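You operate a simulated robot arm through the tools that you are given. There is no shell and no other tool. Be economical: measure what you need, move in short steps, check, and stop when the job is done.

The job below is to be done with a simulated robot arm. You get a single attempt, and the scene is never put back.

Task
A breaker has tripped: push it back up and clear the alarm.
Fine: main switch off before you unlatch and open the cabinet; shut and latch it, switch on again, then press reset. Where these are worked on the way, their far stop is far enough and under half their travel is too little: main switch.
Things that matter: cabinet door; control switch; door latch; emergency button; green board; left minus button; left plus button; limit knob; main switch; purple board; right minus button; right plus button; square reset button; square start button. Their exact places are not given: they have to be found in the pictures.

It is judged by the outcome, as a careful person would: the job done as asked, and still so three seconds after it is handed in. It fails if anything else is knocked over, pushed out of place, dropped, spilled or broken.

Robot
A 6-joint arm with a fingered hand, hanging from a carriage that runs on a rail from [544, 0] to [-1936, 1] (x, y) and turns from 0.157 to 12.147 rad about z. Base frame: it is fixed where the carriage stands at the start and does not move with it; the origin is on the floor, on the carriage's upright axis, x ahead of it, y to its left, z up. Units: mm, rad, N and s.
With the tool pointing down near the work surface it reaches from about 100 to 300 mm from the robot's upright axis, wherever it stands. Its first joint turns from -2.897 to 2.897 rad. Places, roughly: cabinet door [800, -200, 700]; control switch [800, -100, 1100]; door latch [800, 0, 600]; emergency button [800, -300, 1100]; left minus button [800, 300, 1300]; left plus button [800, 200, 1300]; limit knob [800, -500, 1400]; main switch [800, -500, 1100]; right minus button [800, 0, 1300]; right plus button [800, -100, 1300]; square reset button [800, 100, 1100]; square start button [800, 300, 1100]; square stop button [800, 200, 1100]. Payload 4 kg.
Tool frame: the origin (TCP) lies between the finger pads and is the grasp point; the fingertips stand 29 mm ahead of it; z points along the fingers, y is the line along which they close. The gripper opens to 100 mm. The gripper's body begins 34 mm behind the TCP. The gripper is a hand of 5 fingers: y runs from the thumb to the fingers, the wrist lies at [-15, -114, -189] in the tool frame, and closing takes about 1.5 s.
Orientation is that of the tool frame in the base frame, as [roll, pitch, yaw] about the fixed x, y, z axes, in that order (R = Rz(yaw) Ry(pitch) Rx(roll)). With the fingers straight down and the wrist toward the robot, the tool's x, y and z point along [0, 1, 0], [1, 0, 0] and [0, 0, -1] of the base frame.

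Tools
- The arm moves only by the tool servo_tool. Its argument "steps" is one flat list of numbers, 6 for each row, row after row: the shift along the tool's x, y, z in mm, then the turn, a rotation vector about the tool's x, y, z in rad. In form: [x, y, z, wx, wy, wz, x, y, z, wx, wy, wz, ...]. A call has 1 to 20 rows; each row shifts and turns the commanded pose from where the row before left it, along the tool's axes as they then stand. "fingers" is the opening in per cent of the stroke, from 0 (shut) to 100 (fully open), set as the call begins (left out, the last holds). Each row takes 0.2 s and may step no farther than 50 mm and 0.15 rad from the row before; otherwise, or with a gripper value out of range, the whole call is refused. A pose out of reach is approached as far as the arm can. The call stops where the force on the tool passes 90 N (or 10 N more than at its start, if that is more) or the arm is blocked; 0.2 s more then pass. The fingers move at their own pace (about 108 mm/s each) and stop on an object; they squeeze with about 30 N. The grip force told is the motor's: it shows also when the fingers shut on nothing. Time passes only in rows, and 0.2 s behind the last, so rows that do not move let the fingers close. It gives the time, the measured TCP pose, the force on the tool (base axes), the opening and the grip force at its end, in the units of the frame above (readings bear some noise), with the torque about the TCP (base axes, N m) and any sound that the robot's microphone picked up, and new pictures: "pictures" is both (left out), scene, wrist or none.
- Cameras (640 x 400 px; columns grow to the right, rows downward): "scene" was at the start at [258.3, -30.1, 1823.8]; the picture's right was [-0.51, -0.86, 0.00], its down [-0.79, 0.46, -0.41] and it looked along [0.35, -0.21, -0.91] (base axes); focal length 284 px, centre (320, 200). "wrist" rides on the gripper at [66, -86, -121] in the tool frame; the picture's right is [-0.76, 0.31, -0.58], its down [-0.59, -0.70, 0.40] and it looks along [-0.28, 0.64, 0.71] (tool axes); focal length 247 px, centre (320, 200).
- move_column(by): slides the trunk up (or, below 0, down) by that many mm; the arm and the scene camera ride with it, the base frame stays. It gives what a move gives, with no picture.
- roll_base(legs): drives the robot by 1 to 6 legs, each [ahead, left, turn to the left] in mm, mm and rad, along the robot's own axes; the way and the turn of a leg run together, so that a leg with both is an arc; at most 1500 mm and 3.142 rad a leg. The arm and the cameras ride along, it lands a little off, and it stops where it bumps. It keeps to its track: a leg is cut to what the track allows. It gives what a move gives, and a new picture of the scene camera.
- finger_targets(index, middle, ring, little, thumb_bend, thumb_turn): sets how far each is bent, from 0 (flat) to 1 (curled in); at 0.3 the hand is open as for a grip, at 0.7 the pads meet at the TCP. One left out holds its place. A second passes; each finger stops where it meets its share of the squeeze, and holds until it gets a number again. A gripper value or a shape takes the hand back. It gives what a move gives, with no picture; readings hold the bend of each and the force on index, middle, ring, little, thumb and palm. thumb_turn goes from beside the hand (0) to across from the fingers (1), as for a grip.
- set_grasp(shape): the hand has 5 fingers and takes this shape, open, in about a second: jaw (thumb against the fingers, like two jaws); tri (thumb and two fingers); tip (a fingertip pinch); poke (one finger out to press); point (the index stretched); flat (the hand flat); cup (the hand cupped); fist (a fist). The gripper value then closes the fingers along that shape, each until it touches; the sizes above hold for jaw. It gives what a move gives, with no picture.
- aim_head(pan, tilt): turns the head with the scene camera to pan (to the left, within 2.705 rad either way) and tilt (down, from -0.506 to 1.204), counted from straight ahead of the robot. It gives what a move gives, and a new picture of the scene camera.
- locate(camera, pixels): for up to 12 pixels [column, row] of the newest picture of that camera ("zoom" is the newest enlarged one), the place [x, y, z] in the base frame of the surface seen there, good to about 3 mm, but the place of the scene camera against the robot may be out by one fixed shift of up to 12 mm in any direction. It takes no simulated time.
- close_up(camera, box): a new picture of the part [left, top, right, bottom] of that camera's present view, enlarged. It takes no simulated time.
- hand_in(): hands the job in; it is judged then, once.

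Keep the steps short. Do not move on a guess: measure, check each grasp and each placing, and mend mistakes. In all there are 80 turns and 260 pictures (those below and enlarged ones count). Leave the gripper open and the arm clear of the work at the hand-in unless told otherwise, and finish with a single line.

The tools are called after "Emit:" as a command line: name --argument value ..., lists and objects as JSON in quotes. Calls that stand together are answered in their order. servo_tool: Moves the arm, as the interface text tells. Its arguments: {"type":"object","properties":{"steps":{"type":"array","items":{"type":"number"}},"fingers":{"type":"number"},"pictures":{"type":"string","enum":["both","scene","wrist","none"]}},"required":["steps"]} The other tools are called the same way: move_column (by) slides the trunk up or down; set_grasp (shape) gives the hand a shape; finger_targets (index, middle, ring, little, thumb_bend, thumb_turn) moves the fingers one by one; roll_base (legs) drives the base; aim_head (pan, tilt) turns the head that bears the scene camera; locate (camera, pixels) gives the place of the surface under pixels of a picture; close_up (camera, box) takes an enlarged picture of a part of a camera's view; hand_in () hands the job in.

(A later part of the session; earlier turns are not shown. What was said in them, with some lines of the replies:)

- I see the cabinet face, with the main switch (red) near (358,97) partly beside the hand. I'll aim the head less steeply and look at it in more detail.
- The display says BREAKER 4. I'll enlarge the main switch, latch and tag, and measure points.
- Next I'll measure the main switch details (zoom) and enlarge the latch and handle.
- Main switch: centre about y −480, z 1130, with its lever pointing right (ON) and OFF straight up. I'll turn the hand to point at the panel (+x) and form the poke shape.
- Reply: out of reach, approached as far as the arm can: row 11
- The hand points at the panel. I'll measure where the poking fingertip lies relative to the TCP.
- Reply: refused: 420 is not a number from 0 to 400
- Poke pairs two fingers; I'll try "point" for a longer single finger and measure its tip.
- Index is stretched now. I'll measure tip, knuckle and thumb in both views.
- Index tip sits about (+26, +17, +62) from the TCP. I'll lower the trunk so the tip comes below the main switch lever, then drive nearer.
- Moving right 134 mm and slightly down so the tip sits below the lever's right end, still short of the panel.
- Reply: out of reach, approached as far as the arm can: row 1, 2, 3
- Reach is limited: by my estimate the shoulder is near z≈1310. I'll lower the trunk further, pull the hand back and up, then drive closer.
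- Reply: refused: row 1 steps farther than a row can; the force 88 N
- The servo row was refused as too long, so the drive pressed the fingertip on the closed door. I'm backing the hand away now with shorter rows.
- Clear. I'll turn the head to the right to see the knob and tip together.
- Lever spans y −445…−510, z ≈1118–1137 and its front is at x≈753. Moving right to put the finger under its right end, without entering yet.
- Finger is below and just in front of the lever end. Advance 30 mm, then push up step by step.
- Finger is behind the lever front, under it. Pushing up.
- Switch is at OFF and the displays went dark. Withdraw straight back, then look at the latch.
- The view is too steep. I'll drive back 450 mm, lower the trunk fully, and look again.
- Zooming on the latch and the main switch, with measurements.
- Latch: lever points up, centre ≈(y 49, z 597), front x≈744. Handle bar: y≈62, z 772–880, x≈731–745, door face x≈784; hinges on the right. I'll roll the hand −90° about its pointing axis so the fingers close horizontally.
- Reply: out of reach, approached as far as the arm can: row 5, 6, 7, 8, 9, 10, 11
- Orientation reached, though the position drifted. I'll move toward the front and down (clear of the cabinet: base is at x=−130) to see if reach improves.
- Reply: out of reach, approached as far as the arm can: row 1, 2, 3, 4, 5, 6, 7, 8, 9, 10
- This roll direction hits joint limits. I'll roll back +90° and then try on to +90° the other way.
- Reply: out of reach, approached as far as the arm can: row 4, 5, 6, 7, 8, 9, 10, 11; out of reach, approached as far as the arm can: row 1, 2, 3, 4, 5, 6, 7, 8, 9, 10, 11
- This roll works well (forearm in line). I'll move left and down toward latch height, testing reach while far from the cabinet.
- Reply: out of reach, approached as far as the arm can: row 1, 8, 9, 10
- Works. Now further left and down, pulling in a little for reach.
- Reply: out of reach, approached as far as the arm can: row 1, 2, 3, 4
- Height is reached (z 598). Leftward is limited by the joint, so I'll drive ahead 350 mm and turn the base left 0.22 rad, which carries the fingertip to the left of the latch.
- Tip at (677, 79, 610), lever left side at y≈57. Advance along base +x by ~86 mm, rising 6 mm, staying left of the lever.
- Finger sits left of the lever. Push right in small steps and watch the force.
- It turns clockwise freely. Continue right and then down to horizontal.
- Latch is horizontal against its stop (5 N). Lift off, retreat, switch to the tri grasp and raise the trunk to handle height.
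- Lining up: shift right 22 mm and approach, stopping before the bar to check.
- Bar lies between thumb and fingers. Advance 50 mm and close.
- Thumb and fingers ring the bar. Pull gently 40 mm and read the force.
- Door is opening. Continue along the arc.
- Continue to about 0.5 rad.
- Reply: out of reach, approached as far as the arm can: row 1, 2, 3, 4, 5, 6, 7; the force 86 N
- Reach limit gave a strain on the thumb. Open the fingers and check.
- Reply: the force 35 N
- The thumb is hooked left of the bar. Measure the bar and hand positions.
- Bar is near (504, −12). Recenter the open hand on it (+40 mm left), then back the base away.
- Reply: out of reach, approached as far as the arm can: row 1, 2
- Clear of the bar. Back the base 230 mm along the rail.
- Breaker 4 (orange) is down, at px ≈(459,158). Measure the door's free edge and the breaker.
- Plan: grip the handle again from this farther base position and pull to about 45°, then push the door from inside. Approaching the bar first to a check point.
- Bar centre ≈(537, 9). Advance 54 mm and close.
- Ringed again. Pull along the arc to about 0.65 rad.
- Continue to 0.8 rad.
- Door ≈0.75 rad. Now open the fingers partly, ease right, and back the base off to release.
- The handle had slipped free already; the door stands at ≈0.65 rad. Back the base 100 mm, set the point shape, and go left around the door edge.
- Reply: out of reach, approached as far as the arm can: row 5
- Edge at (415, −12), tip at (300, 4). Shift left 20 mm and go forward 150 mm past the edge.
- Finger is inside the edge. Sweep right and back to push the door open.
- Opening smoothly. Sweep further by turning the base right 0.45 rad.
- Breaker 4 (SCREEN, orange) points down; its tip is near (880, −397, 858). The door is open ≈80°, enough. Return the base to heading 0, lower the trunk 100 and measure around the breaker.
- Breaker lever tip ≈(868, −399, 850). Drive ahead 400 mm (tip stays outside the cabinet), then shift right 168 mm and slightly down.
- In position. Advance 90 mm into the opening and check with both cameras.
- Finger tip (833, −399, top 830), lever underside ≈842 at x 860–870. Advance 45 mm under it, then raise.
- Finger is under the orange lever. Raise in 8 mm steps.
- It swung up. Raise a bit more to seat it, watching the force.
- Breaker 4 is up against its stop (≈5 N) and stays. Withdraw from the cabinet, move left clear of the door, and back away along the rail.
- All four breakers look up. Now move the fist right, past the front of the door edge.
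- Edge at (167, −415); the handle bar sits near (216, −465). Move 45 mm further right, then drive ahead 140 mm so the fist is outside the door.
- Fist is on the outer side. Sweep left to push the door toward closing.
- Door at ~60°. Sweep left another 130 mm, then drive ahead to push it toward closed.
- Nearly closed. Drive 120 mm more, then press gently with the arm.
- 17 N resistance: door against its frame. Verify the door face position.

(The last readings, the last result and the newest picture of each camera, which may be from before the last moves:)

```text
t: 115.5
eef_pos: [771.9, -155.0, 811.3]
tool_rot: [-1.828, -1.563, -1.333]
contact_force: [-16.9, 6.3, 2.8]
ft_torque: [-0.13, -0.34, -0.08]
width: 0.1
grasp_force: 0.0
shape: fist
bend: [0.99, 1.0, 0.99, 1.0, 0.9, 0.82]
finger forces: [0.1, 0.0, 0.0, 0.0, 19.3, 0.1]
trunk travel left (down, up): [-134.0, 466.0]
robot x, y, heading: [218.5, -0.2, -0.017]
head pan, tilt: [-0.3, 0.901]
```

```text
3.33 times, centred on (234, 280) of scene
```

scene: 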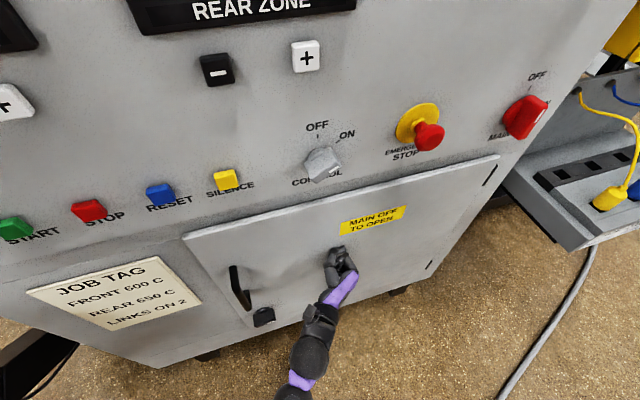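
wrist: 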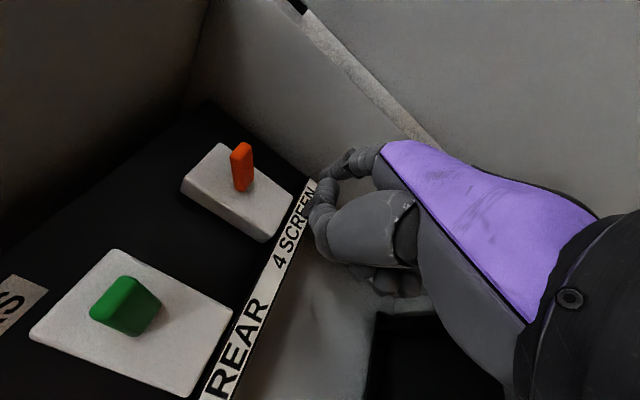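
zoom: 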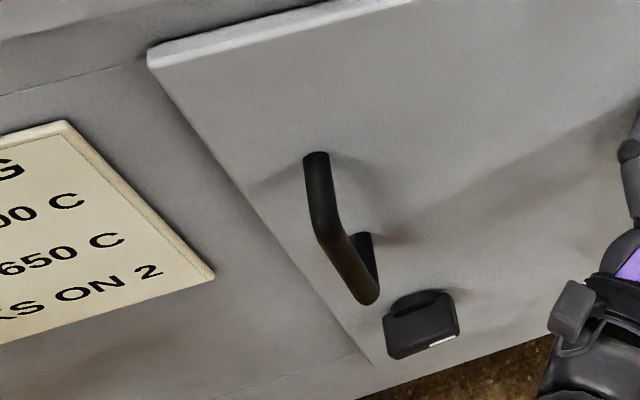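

Door is shut (x≈784 all along). Now go back to latch height: retreat, move left, lower trunk, point shape.

Emit:
servo_tool --steps '[0, 0, -40, 0, 0, 0, 0, 0, -40, 0, 0, 0, 0, 0, -30, 0, 0, 0, 0, -40, 0, 0, 0, 0, 0, -40, 0, 0, 0, 0, 0, -40, 0, 0, 0, 0, 0, -40, 0, 0, 0, 0, 0, -25, 0, 0, 0, 0]' --pictures "none"

Emit:
set_grasp --shape "point"

Emit:
move_column --by -133

Emit:
servo_tool --steps '[-40, 0, 0, 0, 0, 0, -40, 0, 0, 0, 0, 0, -33, 0, 0, 0, 0, 0, 0, 0, 0, 0, 0, 0]' --pictures "none"

```text
t: 117.3
eef_pos: [671.0, 29.5, 812.4]
tool_rot: [-1.689, -1.561, -1.473]
contact_force: [-0.1, 0.5, -0.3]
ft_torque: [0.01, 0.01, -0.01]
width: 0.1
grasp_force: 0.1
shape: fist
bend: [0.99, 1.0, 0.99, 1.0, 0.89, 0.83]
finger forces: [0.1, 0.0, 0.0, 0.0, 0.1, 0.1]
trunk travel left (down, up): [-134.0, 466.0]
robot x, y, heading: [217.7, 2.5, -0.016]
head pan, tilt: [-0.3, 0.901]
```

```text
t: 118.2
eef_pos: [671.1, 28.8, 812.8]
tool_rot: [-1.662, -1.561, -1.498]
contact_force: [0.2, -0.7, -0.1]
ft_torque: [0.02, 0.01, 0.01]
width: 93.1
grasp_force: 0.1
shape: point
bend: [0.2, 1.0, 0.99, 1.0, 1.0, 0.87]
finger forces: [0.0, 0.0, 0.1, 0.0, 0.0, 0.0]
trunk travel left (down, up): [-134.0, 466.0]
robot x, y, heading: [219.0, 3.8, -0.015]
head pan, tilt: [-0.3, 0.901]
```

```text
t: 119.8
eef_pos: [670.7, 29.1, 679.8]
tool_rot: [-1.425, -1.561, -1.735]
contact_force: [0.3, -0.2, 0.7]
ft_torque: [0.02, 0.01, -0.01]
width: 93.4
grasp_force: 0.1
shape: point
bend: [0.2, 1.0, 0.99, 1.0, 1.0, 0.87]
finger forces: [0.1, 0.0, 0.0, 0.1, 0.0, 0.0]
trunk travel left (down, up): [-1.0, 599.0]
robot x, y, heading: [215.2, 1.9, -0.014]
head pan, tilt: [-0.3, 0.901]
```

```text
t: 120.8
eef_pos: [670.3, 28.6, 564.1]
tool_rot: [-1.442, -1.562, -1.718]
contact_force: [-0.1, -0.3, 0.0]
ft_torque: [0.01, -0.03, -0.02]
width: 93.2
grasp_force: 0.0
shape: point
bend: [0.2, 1.0, 0.99, 1.0, 1.0, 0.87]
finger forces: [0.0, 0.0, 0.0, 0.0, 0.0, 0.1]
trunk travel left (down, up): [-1.0, 599.0]
robot x, y, heading: [215.9, -0.5, -0.016]
head pan, tilt: [-0.3, 0.901]
```

Height reached. Turn the base left 0.13 rad to bring the tip under the lever's right end and look.

Emit:
roll_base --legs '[[0, 0, 0.13]]'

Emit:
aim_head --pan -0.1 --tilt 1.1

Emit:
close_up --camera "scene" --box '[280, 180, 408, 260]'

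```text
t: 121.8
eef_pos: [663.4, 86.1, 564.3]
tool_rot: [-1.749, -1.562, -1.285]
contact_force: [-0.3, -0.2, 0.1]
ft_torque: [0.02, 0.01, -0.01]
width: 93.1
grasp_force: 0.1
shape: point
bend: [0.2, 1.0, 0.99, 1.0, 1.0, 0.87]
finger forces: [0.0, 0.0, 0.0, 0.0, 0.0, 0.0]
trunk travel left (down, up): [-1.0, 599.0]
robot x, y, heading: [215.8, 0.2, 0.113]
head pan, tilt: [-0.3, 0.901]
```

scene: 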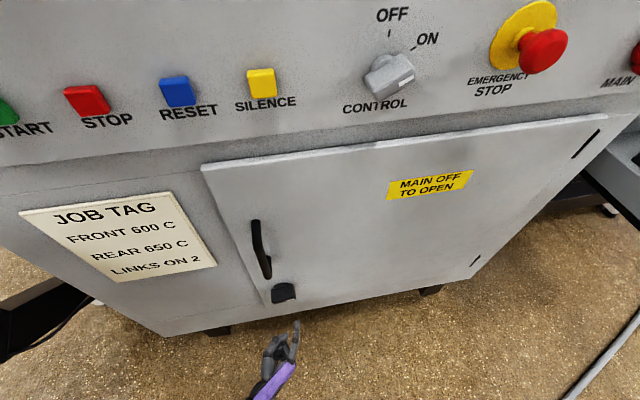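

```text
t: 122.5
eef_pos: [663.7, 86.6, 564.1]
tool_rot: [-1.501, -1.564, -1.535]
contact_force: [0.4, 0.7, -0.1]
ft_torque: [-0.02, 0.01, -0.02]
width: 93.1
grasp_force: 0.0
shape: point
bend: [0.2, 1.0, 0.99, 1.0, 1.0, 0.87]
finger forces: [0.0, 0.1, 0.0, 0.1, 0.1, 0.0]
trunk travel left (down, up): [-1.0, 599.0]
robot x, y, heading: [217.1, -2.7, 0.115]
head pan, tilt: [-0.099, 1.1]
```

scene: 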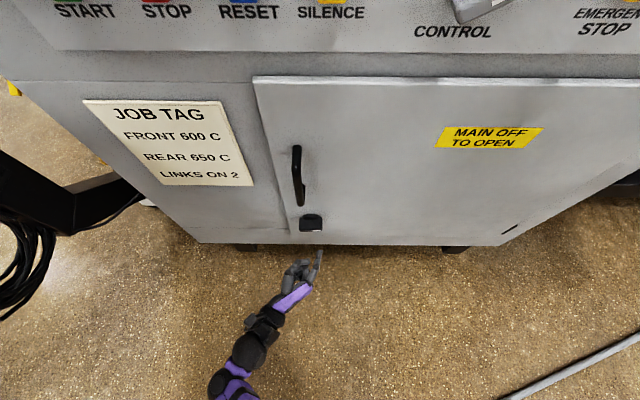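

```text
5.00 times, centred on (344, 220) of scene
```

zoom: 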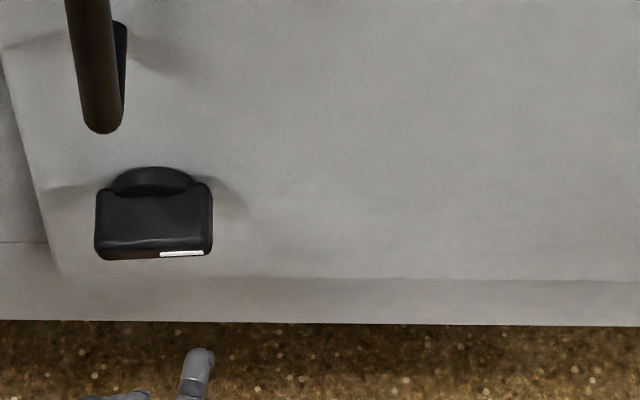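

Emit:
locate --camera "zoom" --pixels '[[200, 355], [197, 370], [105, 220], [205, 220], [150, 240], [180, 253], [110, 254]]'

```text
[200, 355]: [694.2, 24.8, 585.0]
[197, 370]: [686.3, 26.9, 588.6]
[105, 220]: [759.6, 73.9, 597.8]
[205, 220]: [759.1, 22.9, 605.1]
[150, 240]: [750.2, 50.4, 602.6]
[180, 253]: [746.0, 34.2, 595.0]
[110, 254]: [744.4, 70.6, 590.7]
```

Lever spans y 21–76, underside ≈588; finger at y 26, top 586. Go 8 mm lower and advance 68 mm.

Emit:
servo_tool --steps '[-8, 0, 0, 0, 0, 0, 0, 4, 34, 0, 0, 0, 0, 3.9, 33.5, 0, 0, 0, 0, 0, 0, 0, 0, 0]' --pictures "none"

Emit:
close_up --camera "scene" --box '[280, 180, 408, 260]'

```text
t: 123.5
eef_pos: [733.0, 86.3, 558.6]
tool_rot: [-1.664, -1.563, -1.37]
contact_force: [-0.3, -0.6, 0.4]
ft_torque: [0.0, 0.0, -0.02]
width: 93.1
grasp_force: 0.1
shape: point
bend: [0.2, 1.0, 0.99, 1.0, 1.0, 0.87]
finger forces: [0.0, 0.0, 0.0, 0.1, 0.0, 0.1]
trunk travel left (down, up): [-1.0, 599.0]
robot x, y, heading: [216.4, 1.7, 0.114]
head pan, tilt: [-0.099, 1.1]
```

```text
5.00 times, centred on (344, 220) of scene
```

zoom: 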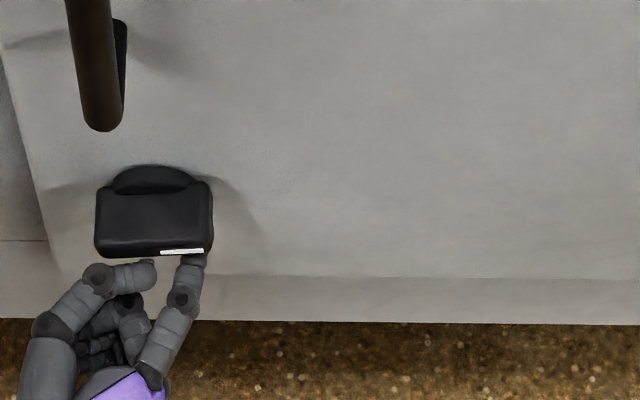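

Push up, bulging slightly right, then left to vertical.

Emit:
servo_tool --steps '[8, 0, 0, 0, 0, 0, 8, 2, 0, 0, 0, 0, 8, 2, 0, 0, 0, 0, 8, 0, 0, 0, 0, 0, 8, -3, 0, 0, 0, 0, 8, -3, 0, 0, 0, 0]' --pictures "none"

Emit:
close_up --camera "scene" --box '[280, 180, 408, 260]'

```text
t: 124.9
eef_pos: [733.5, 88.1, 605.0]
tool_rot: [-1.719, -1.561, -1.316]
contact_force: [0.4, -0.5, -0.4]
ft_torque: [-0.03, -0.01, 0.01]
width: 93.1
grasp_force: 0.0
shape: point
bend: [0.2, 1.0, 0.99, 1.0, 1.0, 0.87]
finger forces: [0.1, 0.0, 0.1, 0.0, 0.2, 0.0]
trunk travel left (down, up): [-1.0, 599.0]
robot x, y, heading: [217.8, -0.8, 0.11]
head pan, tilt: [-0.099, 1.1]
```

```text
5.00 times, centred on (344, 220) of scene
```

zoom: 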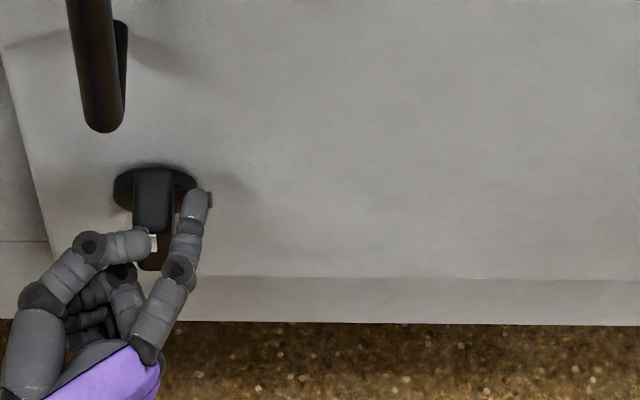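

Lever is nearly vertical. Nudge left to seat it at its stop.

Emit:
servo_tool --steps '[0, -3, 0, 0, 0, 0, 0, -3, 0, 0, 0, 0, 0, -2, 0, 0, 0, 0]' --pictures "none"

Emit:
close_up --camera "scene" --box '[280, 190, 360, 240]'

```text
t: 125.7
eef_pos: [731.3, 94.1, 606.1]
tool_rot: [-1.527, -1.563, -1.508]
contact_force: [0.1, -3.3, 1.3]
ft_torque: [0.05, 0.0, 0.0]
width: 0.0
grasp_force: 0.1
shape: point
bend: [0.18, 1.0, 0.99, 1.0, 1.0, 0.87]
finger forces: [4.1, 0.0, 0.0, 0.1, 0.1, 0.0]
trunk travel left (down, up): [-1.0, 599.0]
robot x, y, heading: [216.0, 1.2, 0.111]
head pan, tilt: [-0.099, 1.1]
```

```text
8.00 times, centred on (320, 215) of scene
```

zoom: 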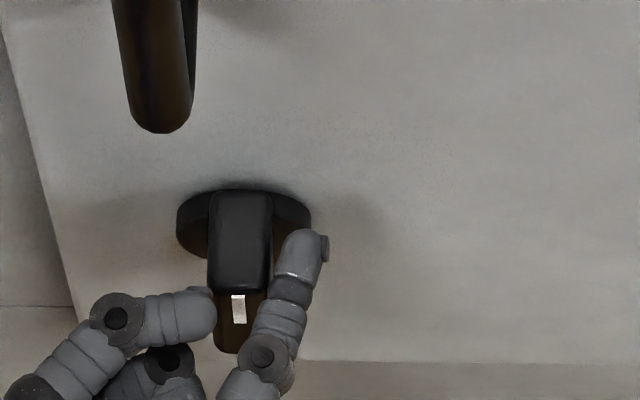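

Latch is vertical at its stop (4 N). Withdraw, raise the trunk 400 mm, and move up toward the main switch height.

Emit:
servo_tool --steps '[0, 5, 0, 0, 0, 0, 0, -3, -30, 0, 0, 0, 0, -5, -45, 0, 0, 0, 0, -5, -45, 0, 0, 0]' --pictures "none"

Emit:
move_column --by 400

Emit:
servo_tool --steps '[30, 38, 0, 0, 0, 0, 30, 38, 0, 0, 0, 0, 30, 38, 0, 0, 0, 0, 30, 38, 0, 0, 0, 0, 10, 45, 0, 0, 0, 0, 0, 45, 0, 0, 0, 0, 0, 45, 0, 0, 0, 0, 0, 45, 0, 0, 0, 0, 0, 45, 0, 0, 0, 0, 0, 45, 0, 0, 0, 0, 0, 45, 0, 0, 0, 0]' --pictures "none"

Emit:
aim_head --pan -0.8 --tilt 0.9

```text
t: 126.7
eef_pos: [633.9, 64.8, 607.1]
tool_rot: [-1.732, -1.562, -1.299]
contact_force: [-0.1, -0.5, -0.1]
ft_torque: [-0.01, 0.05, 0.02]
width: 0.2
grasp_force: 0.1
shape: point
bend: [0.2, 1.0, 1.0, 1.0, 1.0, 0.87]
finger forces: [0.0, 0.1, 0.0, 0.0, 0.0, 0.1]
out of reach, approached as far as the arm can: row 4
trunk travel left (down, up): [-1.0, 599.0]
robot x, y, heading: [222.1, 1.8, 0.117]
head pan, tilt: [-0.099, 1.1]
```

```text
t: 130.5
eef_pos: [635.8, 67.2, 1006.1]
tool_rot: [-1.806, -1.563, -1.223]
contact_force: [-0.7, -0.4, 0.6]
ft_torque: [-0.02, 0.01, 0.0]
width: 0.1
grasp_force: 0.1
shape: point
bend: [0.2, 1.0, 1.0, 1.0, 1.0, 0.87]
finger forces: [0.0, 0.0, 0.1, 0.0, 0.0, 0.1]
trunk travel left (down, up): [-401.0, 199.0]
robot x, y, heading: [217.0, 0.7, 0.114]
head pan, tilt: [-0.099, 1.1]
```

```text
t: 132.9
eef_pos: [686.6, -403.1, 1132.2]
tool_rot: [-1.633, -1.561, -1.398]
contact_force: [0.4, 0.6, 0.7]
ft_torque: [0.01, -0.01, -0.05]
width: 0.1
grasp_force: 0.0
shape: point
bend: [0.2, 1.0, 1.0, 1.0, 1.0, 0.87]
finger forces: [0.1, 0.1, 0.1, 0.0, 0.1, 0.0]
trunk travel left (down, up): [-401.0, 199.0]
robot x, y, heading: [217.3, -1.8, 0.113]
head pan, tilt: [-0.099, 1.1]
```

```text
t: 134.0
eef_pos: [686.9, -403.0, 1133.1]
tool_rot: [-1.837, -1.56, -1.194]
contact_force: [-0.1, 0.0, 0.3]
ft_torque: [-0.01, 0.01, 0.02]
width: 0.1
grasp_force: 0.0
shape: point
bend: [0.2, 1.0, 1.0, 1.0, 1.0, 0.87]
finger forces: [0.1, 0.0, 0.0, 0.0, 0.0, 0.0]
trunk travel left (down, up): [-401.0, 199.0]
robot x, y, heading: [219.7, -1.2, 0.111]
head pan, tilt: [-0.799, 0.901]
5 turns are left
```

scene: 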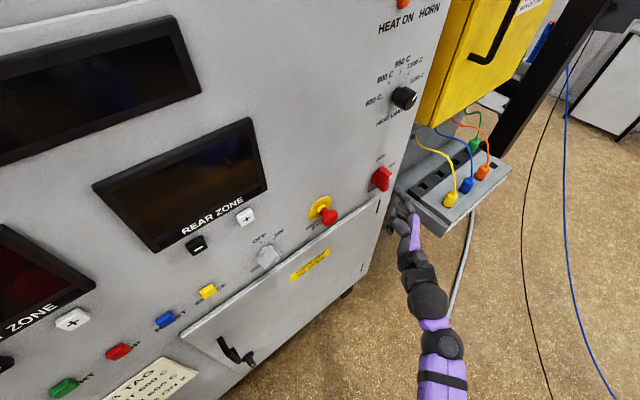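

Only five turns are left, so I'll batch. I'm locating RESET in the current picture (px 165,318), then going left of the upright main lever, in, and pushing right and down to ON, as I did with the latch. After that I'll back off and slide left toward RESET.

Emit:
locate --camera "scene" --pixels '[[165, 318], [165, 324], [158, 320], [172, 318], [181, 320], [381, 178], [386, 172], [374, 183]]'

Emit:
servo_tool --steps '[2, -13.9, 1.5, 0, 0, 0, 0, 2.9, 25.8, 0, 0, 0, 0, 2.8, 24.9, 0, 0, 0, 1, 9.9, -1.1, 0, 0, 0, 2, 9.9, -1.1, 0, 0, 0, 3, 9.9, -1.1, 0, 0, 0, 3, 9.9, -1.1, 0, 0, 0, 0, 8, -0.9, 0, 0, 0, -4, 8, -0.9, 0, 0, 0, -5, 2, 0, 0, 0, 0, -5, 0, 0, 0, 0, 0, -3, 0, 0, 0, 0, 0]' --pictures "scene"

Emit:
close_up --camera "scene" --box '[330, 140, 458, 220]'

Emit:
servo_tool --steps '[8, 0, 0, 0, 0, 0, 0, -3.3, -30, 0, 0, 0, 0, -5, -45, 0, 0, 0, 0, -2.8, -25, 0, 0, 0, 0, -41.7, 4.6, 0, 0, 0, 0, -41.7, 4.6, 0, 0, 0, 0, -41.7, 4.6, 0, 0, 0, 0, -41.7, 4.6, 0, 0, 0, 0, -41.7, 4.6, 0, 0, 0, 0, -41.7, 4.6, 0, 0, 0, 0, -41.7, 4.6, 0, 0, 0, 0, -41.7, 4.6, 0, 0, 0, 0, -41.7, 4.6, 0, 0, 0, 0, -41.7, 4.6, 0, 0, 0, 0, -41.7, 4.6, 0, 0, 0]' --pictures "both"

Emit:
close_up --camera "scene" --box '[330, 140, 458, 220]'

```text
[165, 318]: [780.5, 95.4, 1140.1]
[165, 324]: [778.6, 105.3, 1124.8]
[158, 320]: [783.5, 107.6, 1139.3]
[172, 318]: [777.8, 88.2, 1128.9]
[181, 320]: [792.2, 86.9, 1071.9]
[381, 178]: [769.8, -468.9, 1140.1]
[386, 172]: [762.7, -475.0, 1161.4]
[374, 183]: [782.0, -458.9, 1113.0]
```

```text
t: 136.6
eef_pos: [738.1, -443.3, 1127.5]
tool_rot: [-1.681, -1.564, -1.349]
contact_force: [-0.5, -0.6, 2.3]
ft_torque: [-0.09, -0.03, -0.06]
width: 0.0
grasp_force: 0.1
shape: point
bend: [0.2, 1.0, 1.0, 1.0, 1.0, 0.87]
finger forces: [2.0, 0.0, 0.0, 0.0, 0.1, 0.0]
trunk travel left (down, up): [-401.0, 199.0]
robot x, y, heading: [218.2, 1.6, 0.112]
head pan, tilt: [-0.799, 0.901]
```

scene: 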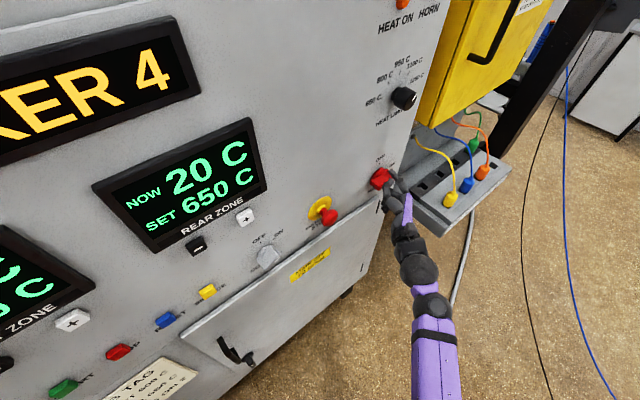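

```text
5.00 times, centred on (394, 180) of scene
```

zoom: 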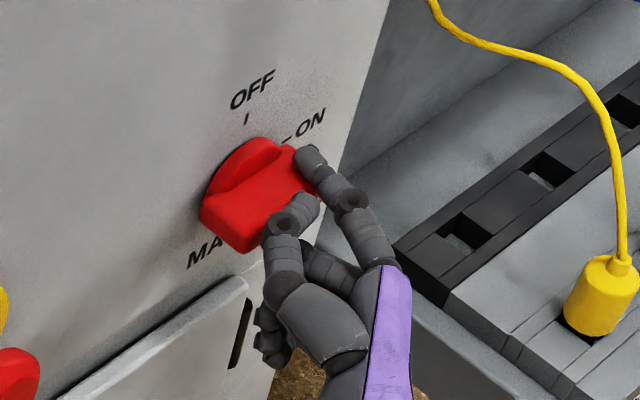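

```text
t: 139.8
eef_pos: [636.3, 18.6, 1137.3]
tool_rot: [-1.755, -1.562, -1.276]
contact_force: [-0.5, 0.6, 0.6]
ft_torque: [0.01, 0.0, 0.03]
width: 0.1
grasp_force: 0.0
shape: point
bend: [0.2, 1.0, 1.0, 1.0, 1.0, 0.87]
finger forces: [0.0, 0.0, 0.1, 0.0, 0.1, 0.0]
trunk travel left (down, up): [-401.0, 199.0]
robot x, y, heading: [219.3, -0.1, 0.118]
head pan, tilt: [-0.799, 0.901]
```

scene: 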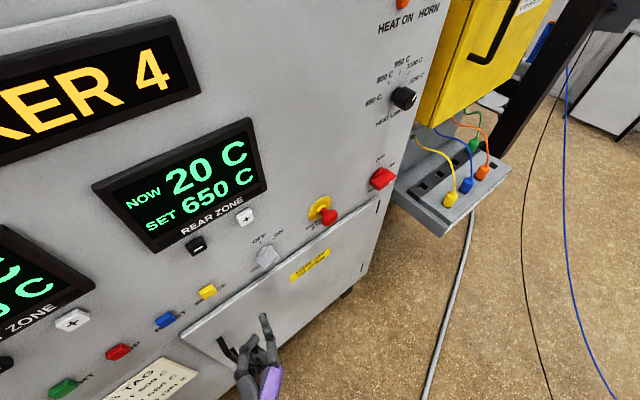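
wrist: 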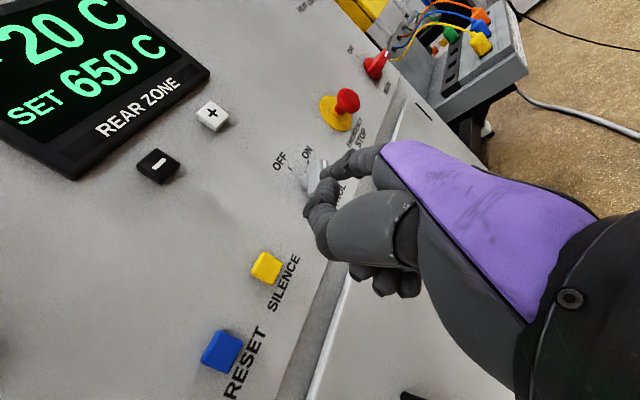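

```text
5.00 times, centred on (394, 180) of scene
4 turns are left
```

zoom: 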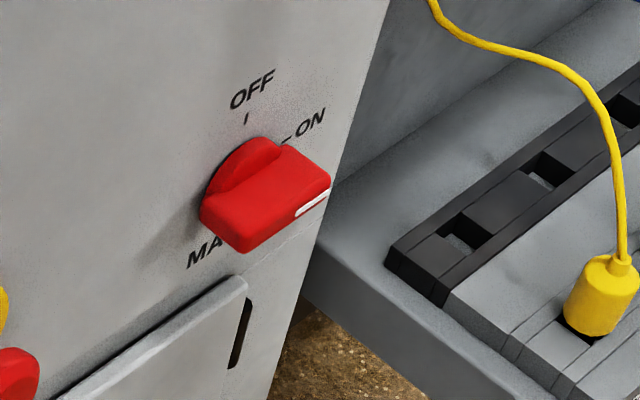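

Main switch is ON and the displays are lit. RESET's face centre is ≈(778, 97, 1127). Turn the base left 0.33 rad and lower the finger to stage it in front of the button, then measure.

Emit:
roll_base --legs '[[0, 0, 0.33]]'

Emit:
servo_tool --steps '[-24, 0, 0, 0, 0, 0, 0, 4, 40, 0, 0, 0, 0, 0, 0, 0, 0, 0]' --pictures "none"

Emit:
aim_head --pan -0.35 --tilt 1.05

Emit:
close_up --camera "wrist" --box '[160, 100, 480, 300]'

```text
t: 141.2
eef_pos: [605.9, 156.2, 1138.0]
tool_rot: [-1.75, -1.562, -0.943]
contact_force: [0.0, -0.2, -0.6]
ft_torque: [-0.01, -0.01, 0.01]
width: 0.0
grasp_force: 0.1
shape: point
bend: [0.2, 1.0, 1.0, 1.0, 1.0, 0.87]
finger forces: [0.0, 0.1, 0.1, 0.1, 0.0, 0.0]
trunk travel left (down, up): [-401.0, 199.0]
robot x, y, heading: [219.8, 2.1, 0.447]
head pan, tilt: [-0.799, 0.901]
```

scene: 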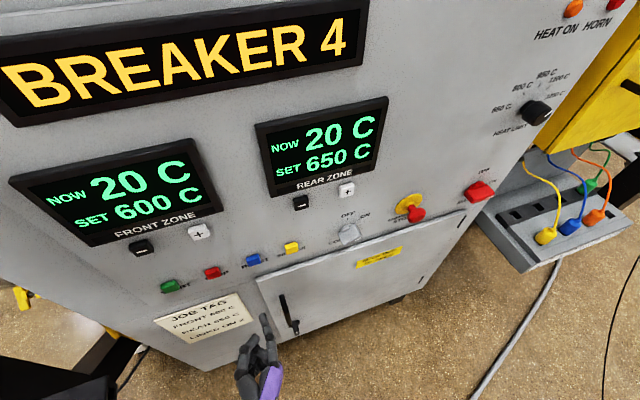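

```text
t: 142.1
eef_pos: [644.7, 169.8, 1115.3]
tool_rot: [-1.841, -1.563, -0.851]
contact_force: [-0.5, -0.4, 0.9]
ft_torque: [0.03, -0.05, -0.03]
width: 0.2
grasp_force: 0.1
shape: point
bend: [0.2, 1.0, 1.0, 1.0, 1.0, 0.87]
finger forces: [0.1, 0.1, 0.0, 0.1, 0.1, 0.0]
trunk travel left (down, up): [-401.0, 199.0]
robot x, y, heading: [214.6, -1.1, 0.452]
head pan, tilt: [-0.799, 0.901]
```

```text
t: 142.9
eef_pos: [645.1, 168.6, 1116.5]
tool_rot: [-1.958, -1.561, -0.734]
contact_force: [0.3, -0.5, 0.2]
ft_torque: [-0.04, 0.02, -0.01]
width: 0.0
grasp_force: 0.0
shape: point
bend: [0.2, 1.0, 1.0, 1.0, 1.0, 0.87]
finger forces: [0.1, 0.1, 0.0, 0.0, 0.1, 0.1]
trunk travel left (down, up): [-401.0, 199.0]
robot x, y, heading: [222.8, -2.6, 0.446]
head pan, tilt: [-0.351, 1.051]
```

scene: 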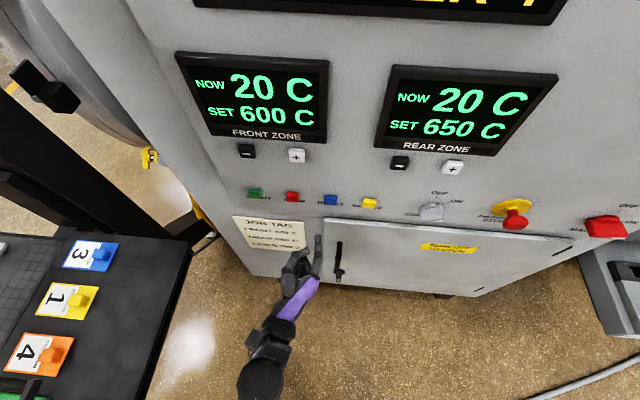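

```text
2.00 times, centred on (320, 200) of wrist
3 turns are left
```

zoom: 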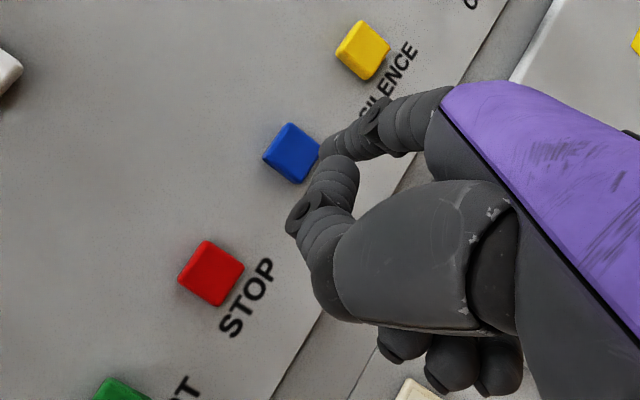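

Tip is computed at ≈(695, 121, 1130), RESET face centre (778, 97, 1128). Shift right 23 mm, advance, press in small steps to just short of the panel, then retreat and look at the display.

Emit:
servo_tool --steps '[-2, 21.2, -10.2, 0, 0, 0, 0, 17.4, 36, 0, 0, 0, 0, 13.1, 27, 0, 0, 0, 0, 2.6, 5.4, 0, 0, 0, 0, 2.6, 5.4, 0, 0, 0, 0, 1.74, 3.6, 0, 0, 0, 0, 1.74, 3.6, 0, 0, 0, 0, 1.74, 3.6, 0, 0, 0, 0, 0.9, 1.8, 0, 0, 0]' --pictures "both"

Emit:
close_up --camera "scene" --box '[270, 170, 398, 250]'

Emit:
servo_tool --steps '[0, -8.7, -18, 0, 0, 0, 0, -17.4, -36, 0, 0, 0, 0, -17.4, -36, 0, 0, 0]' --pictures "none"

Emit:
aim_head --pan -0.45 --tilt 0.7

Emit:
close_up --camera "wrist" --box '[0, 0, 640, 400]'

```text
t: 144.9
eef_pos: [735.0, 147.0, 1108.7]
tool_rot: [-2.042, -1.561, -0.652]
contact_force: [-38.4, 1.4, 2.8]
ft_torque: [-0.12, -0.6, -2.05]
width: 0.0
grasp_force: 0.1
shape: point
bend: [0.19, 1.0, 1.0, 1.0, 1.0, 0.87]
finger forces: [38.3, 0.1, 0.0, 0.1, 0.0, 0.0]
trunk travel left (down, up): [-401.0, 199.0]
robot x, y, heading: [218.1, 3.5, 0.448]
head pan, tilt: [-0.351, 1.051]
heard: click
```

scene: 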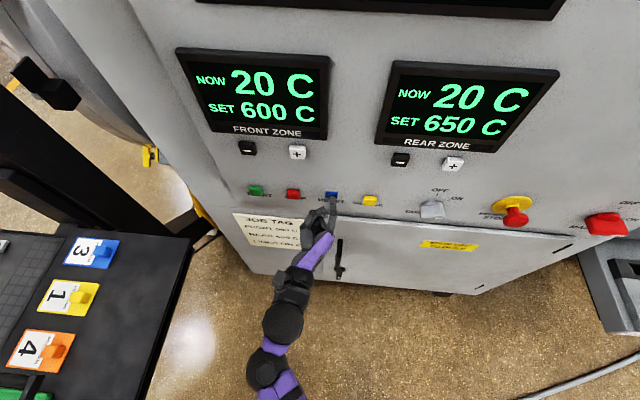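
wrist: 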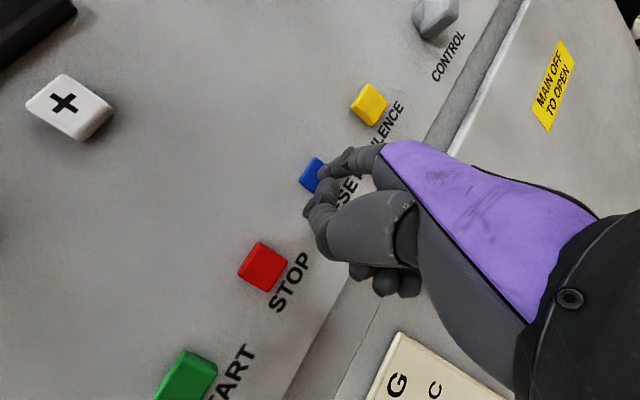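

```text
5.00 times, centred on (334, 210) of scene
```

zoom: 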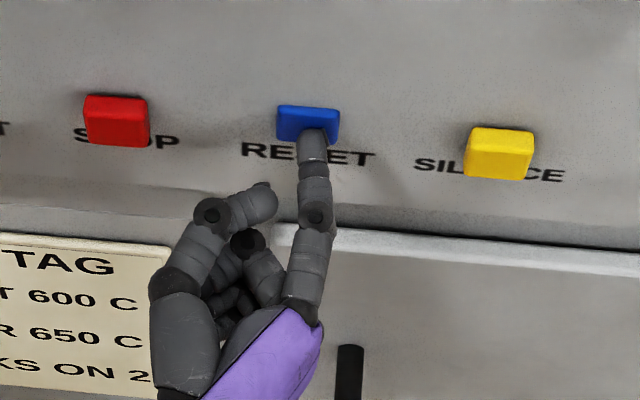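

```text
t: 145.8
eef_pos: [639.9, 146.1, 1112.6]
tool_rot: [-1.686, -1.563, -1.008]
contact_force: [0.4, 0.8, -0.3]
ft_torque: [0.01, -0.02, 0.02]
width: 92.9
grasp_force: 0.1
shape: point
bend: [0.2, 1.0, 1.0, 1.0, 1.0, 0.87]
finger forces: [0.1, 0.0, 0.1, 0.0, 0.1, 0.0]
trunk travel left (down, up): [-401.0, 199.0]
robot x, y, heading: [217.5, 1.1, 0.448]
head pan, tilt: [-0.351, 1.051]
```

```text
t: 146.6
eef_pos: [639.1, 144.2, 1110.9]
tool_rot: [-1.817, -1.563, -0.876]
contact_force: [-0.5, 0.6, 1.1]
ft_torque: [0.02, -0.02, -0.02]
width: 93.4
grasp_force: 0.0
shape: point
bend: [0.2, 1.0, 1.0, 1.0, 1.0, 0.87]
finger forces: [0.1, 0.0, 0.0, 0.0, 0.0, 0.0]
trunk travel left (down, up): [-401.0, 199.0]
robot x, y, heading: [215.1, 3.1, 0.448]
head pan, tilt: [-0.45, 0.7]
```

scene: 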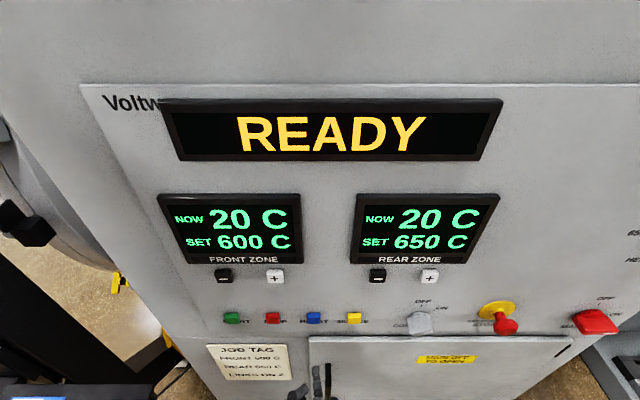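

```text
1.00 times, centred on (320, 200) of wrist (not enlarged: the box is as wide or as high as the picture)
2 turns are left
```

zoom: 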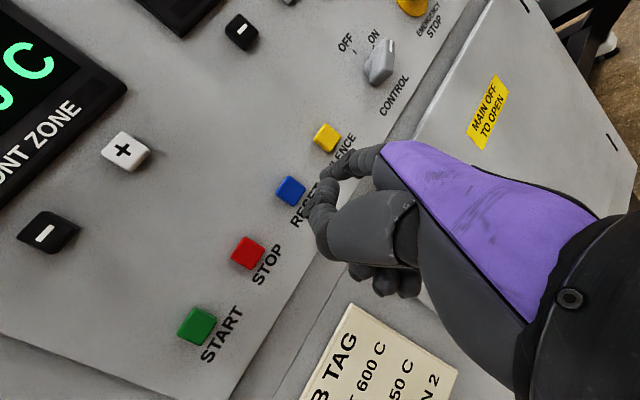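

The display reads READY, so the alarm is cleared. The main switch is ON and the door is shut and latched. Last, back the base away along the rail and open the hand (jaw).

Emit:
roll_base --legs '[[-180, 86, 0]]'

Emit:
set_grasp --shape "jaw"

Emit:
hand_in

```text
t: 148.2
eef_pos: [441.4, 142.4, 1111.7]
tool_rot: [-1.582, -1.562, -1.114]
contact_force: [-0.2, -0.1, -1.4]
ft_torque: [-0.03, 0.04, -0.01]
width: 93.1
grasp_force: 0.0
shape: point
bend: [0.2, 1.0, 1.0, 1.0, 1.0, 0.87]
finger forces: [0.1, 0.0, 0.0, 0.1, 0.0, 0.1]
trunk travel left (down, up): [-401.0, 199.0]
robot x, y, heading: [21.0, -1.7, 0.446]
head pan, tilt: [-0.45, 0.7]
```

scene: 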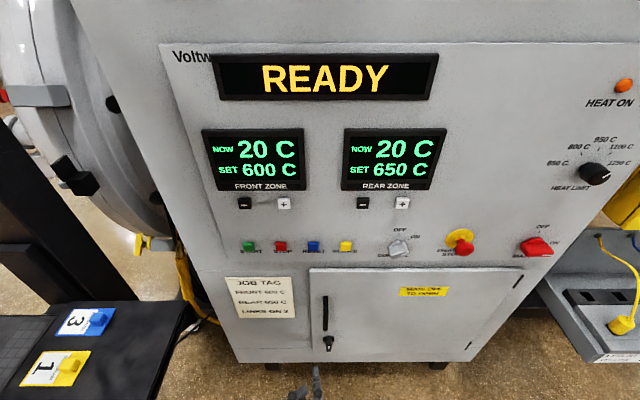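

```text
t: 149.1
eef_pos: [442.4, 141.5, 1112.4]
tool_rot: [-1.425, -1.563, -1.271]
contact_force: [1.1, -0.2, 0.9]
ft_torque: [0.0, -0.01, 0.0]
width: 100.0
grasp_force: 0.1
shape: jaw
bend: [0.3, 0.3, 0.3, 0.3, 0.3, 0.97]
finger forces: [0.0, 0.0, 0.1, 0.0, 0.1, 0.1]
trunk travel left (down, up): [-401.0, 199.0]
robot x, y, heading: [22.0, -0.2, 0.445]
head pan, tilt: [-0.45, 0.7]
```

```text
The job is handed in.
```

Breaker 4 (SCREEN) is pushed back up, the cabinet is shut and latched, the main switch is on again, and after reset the display reads READY.
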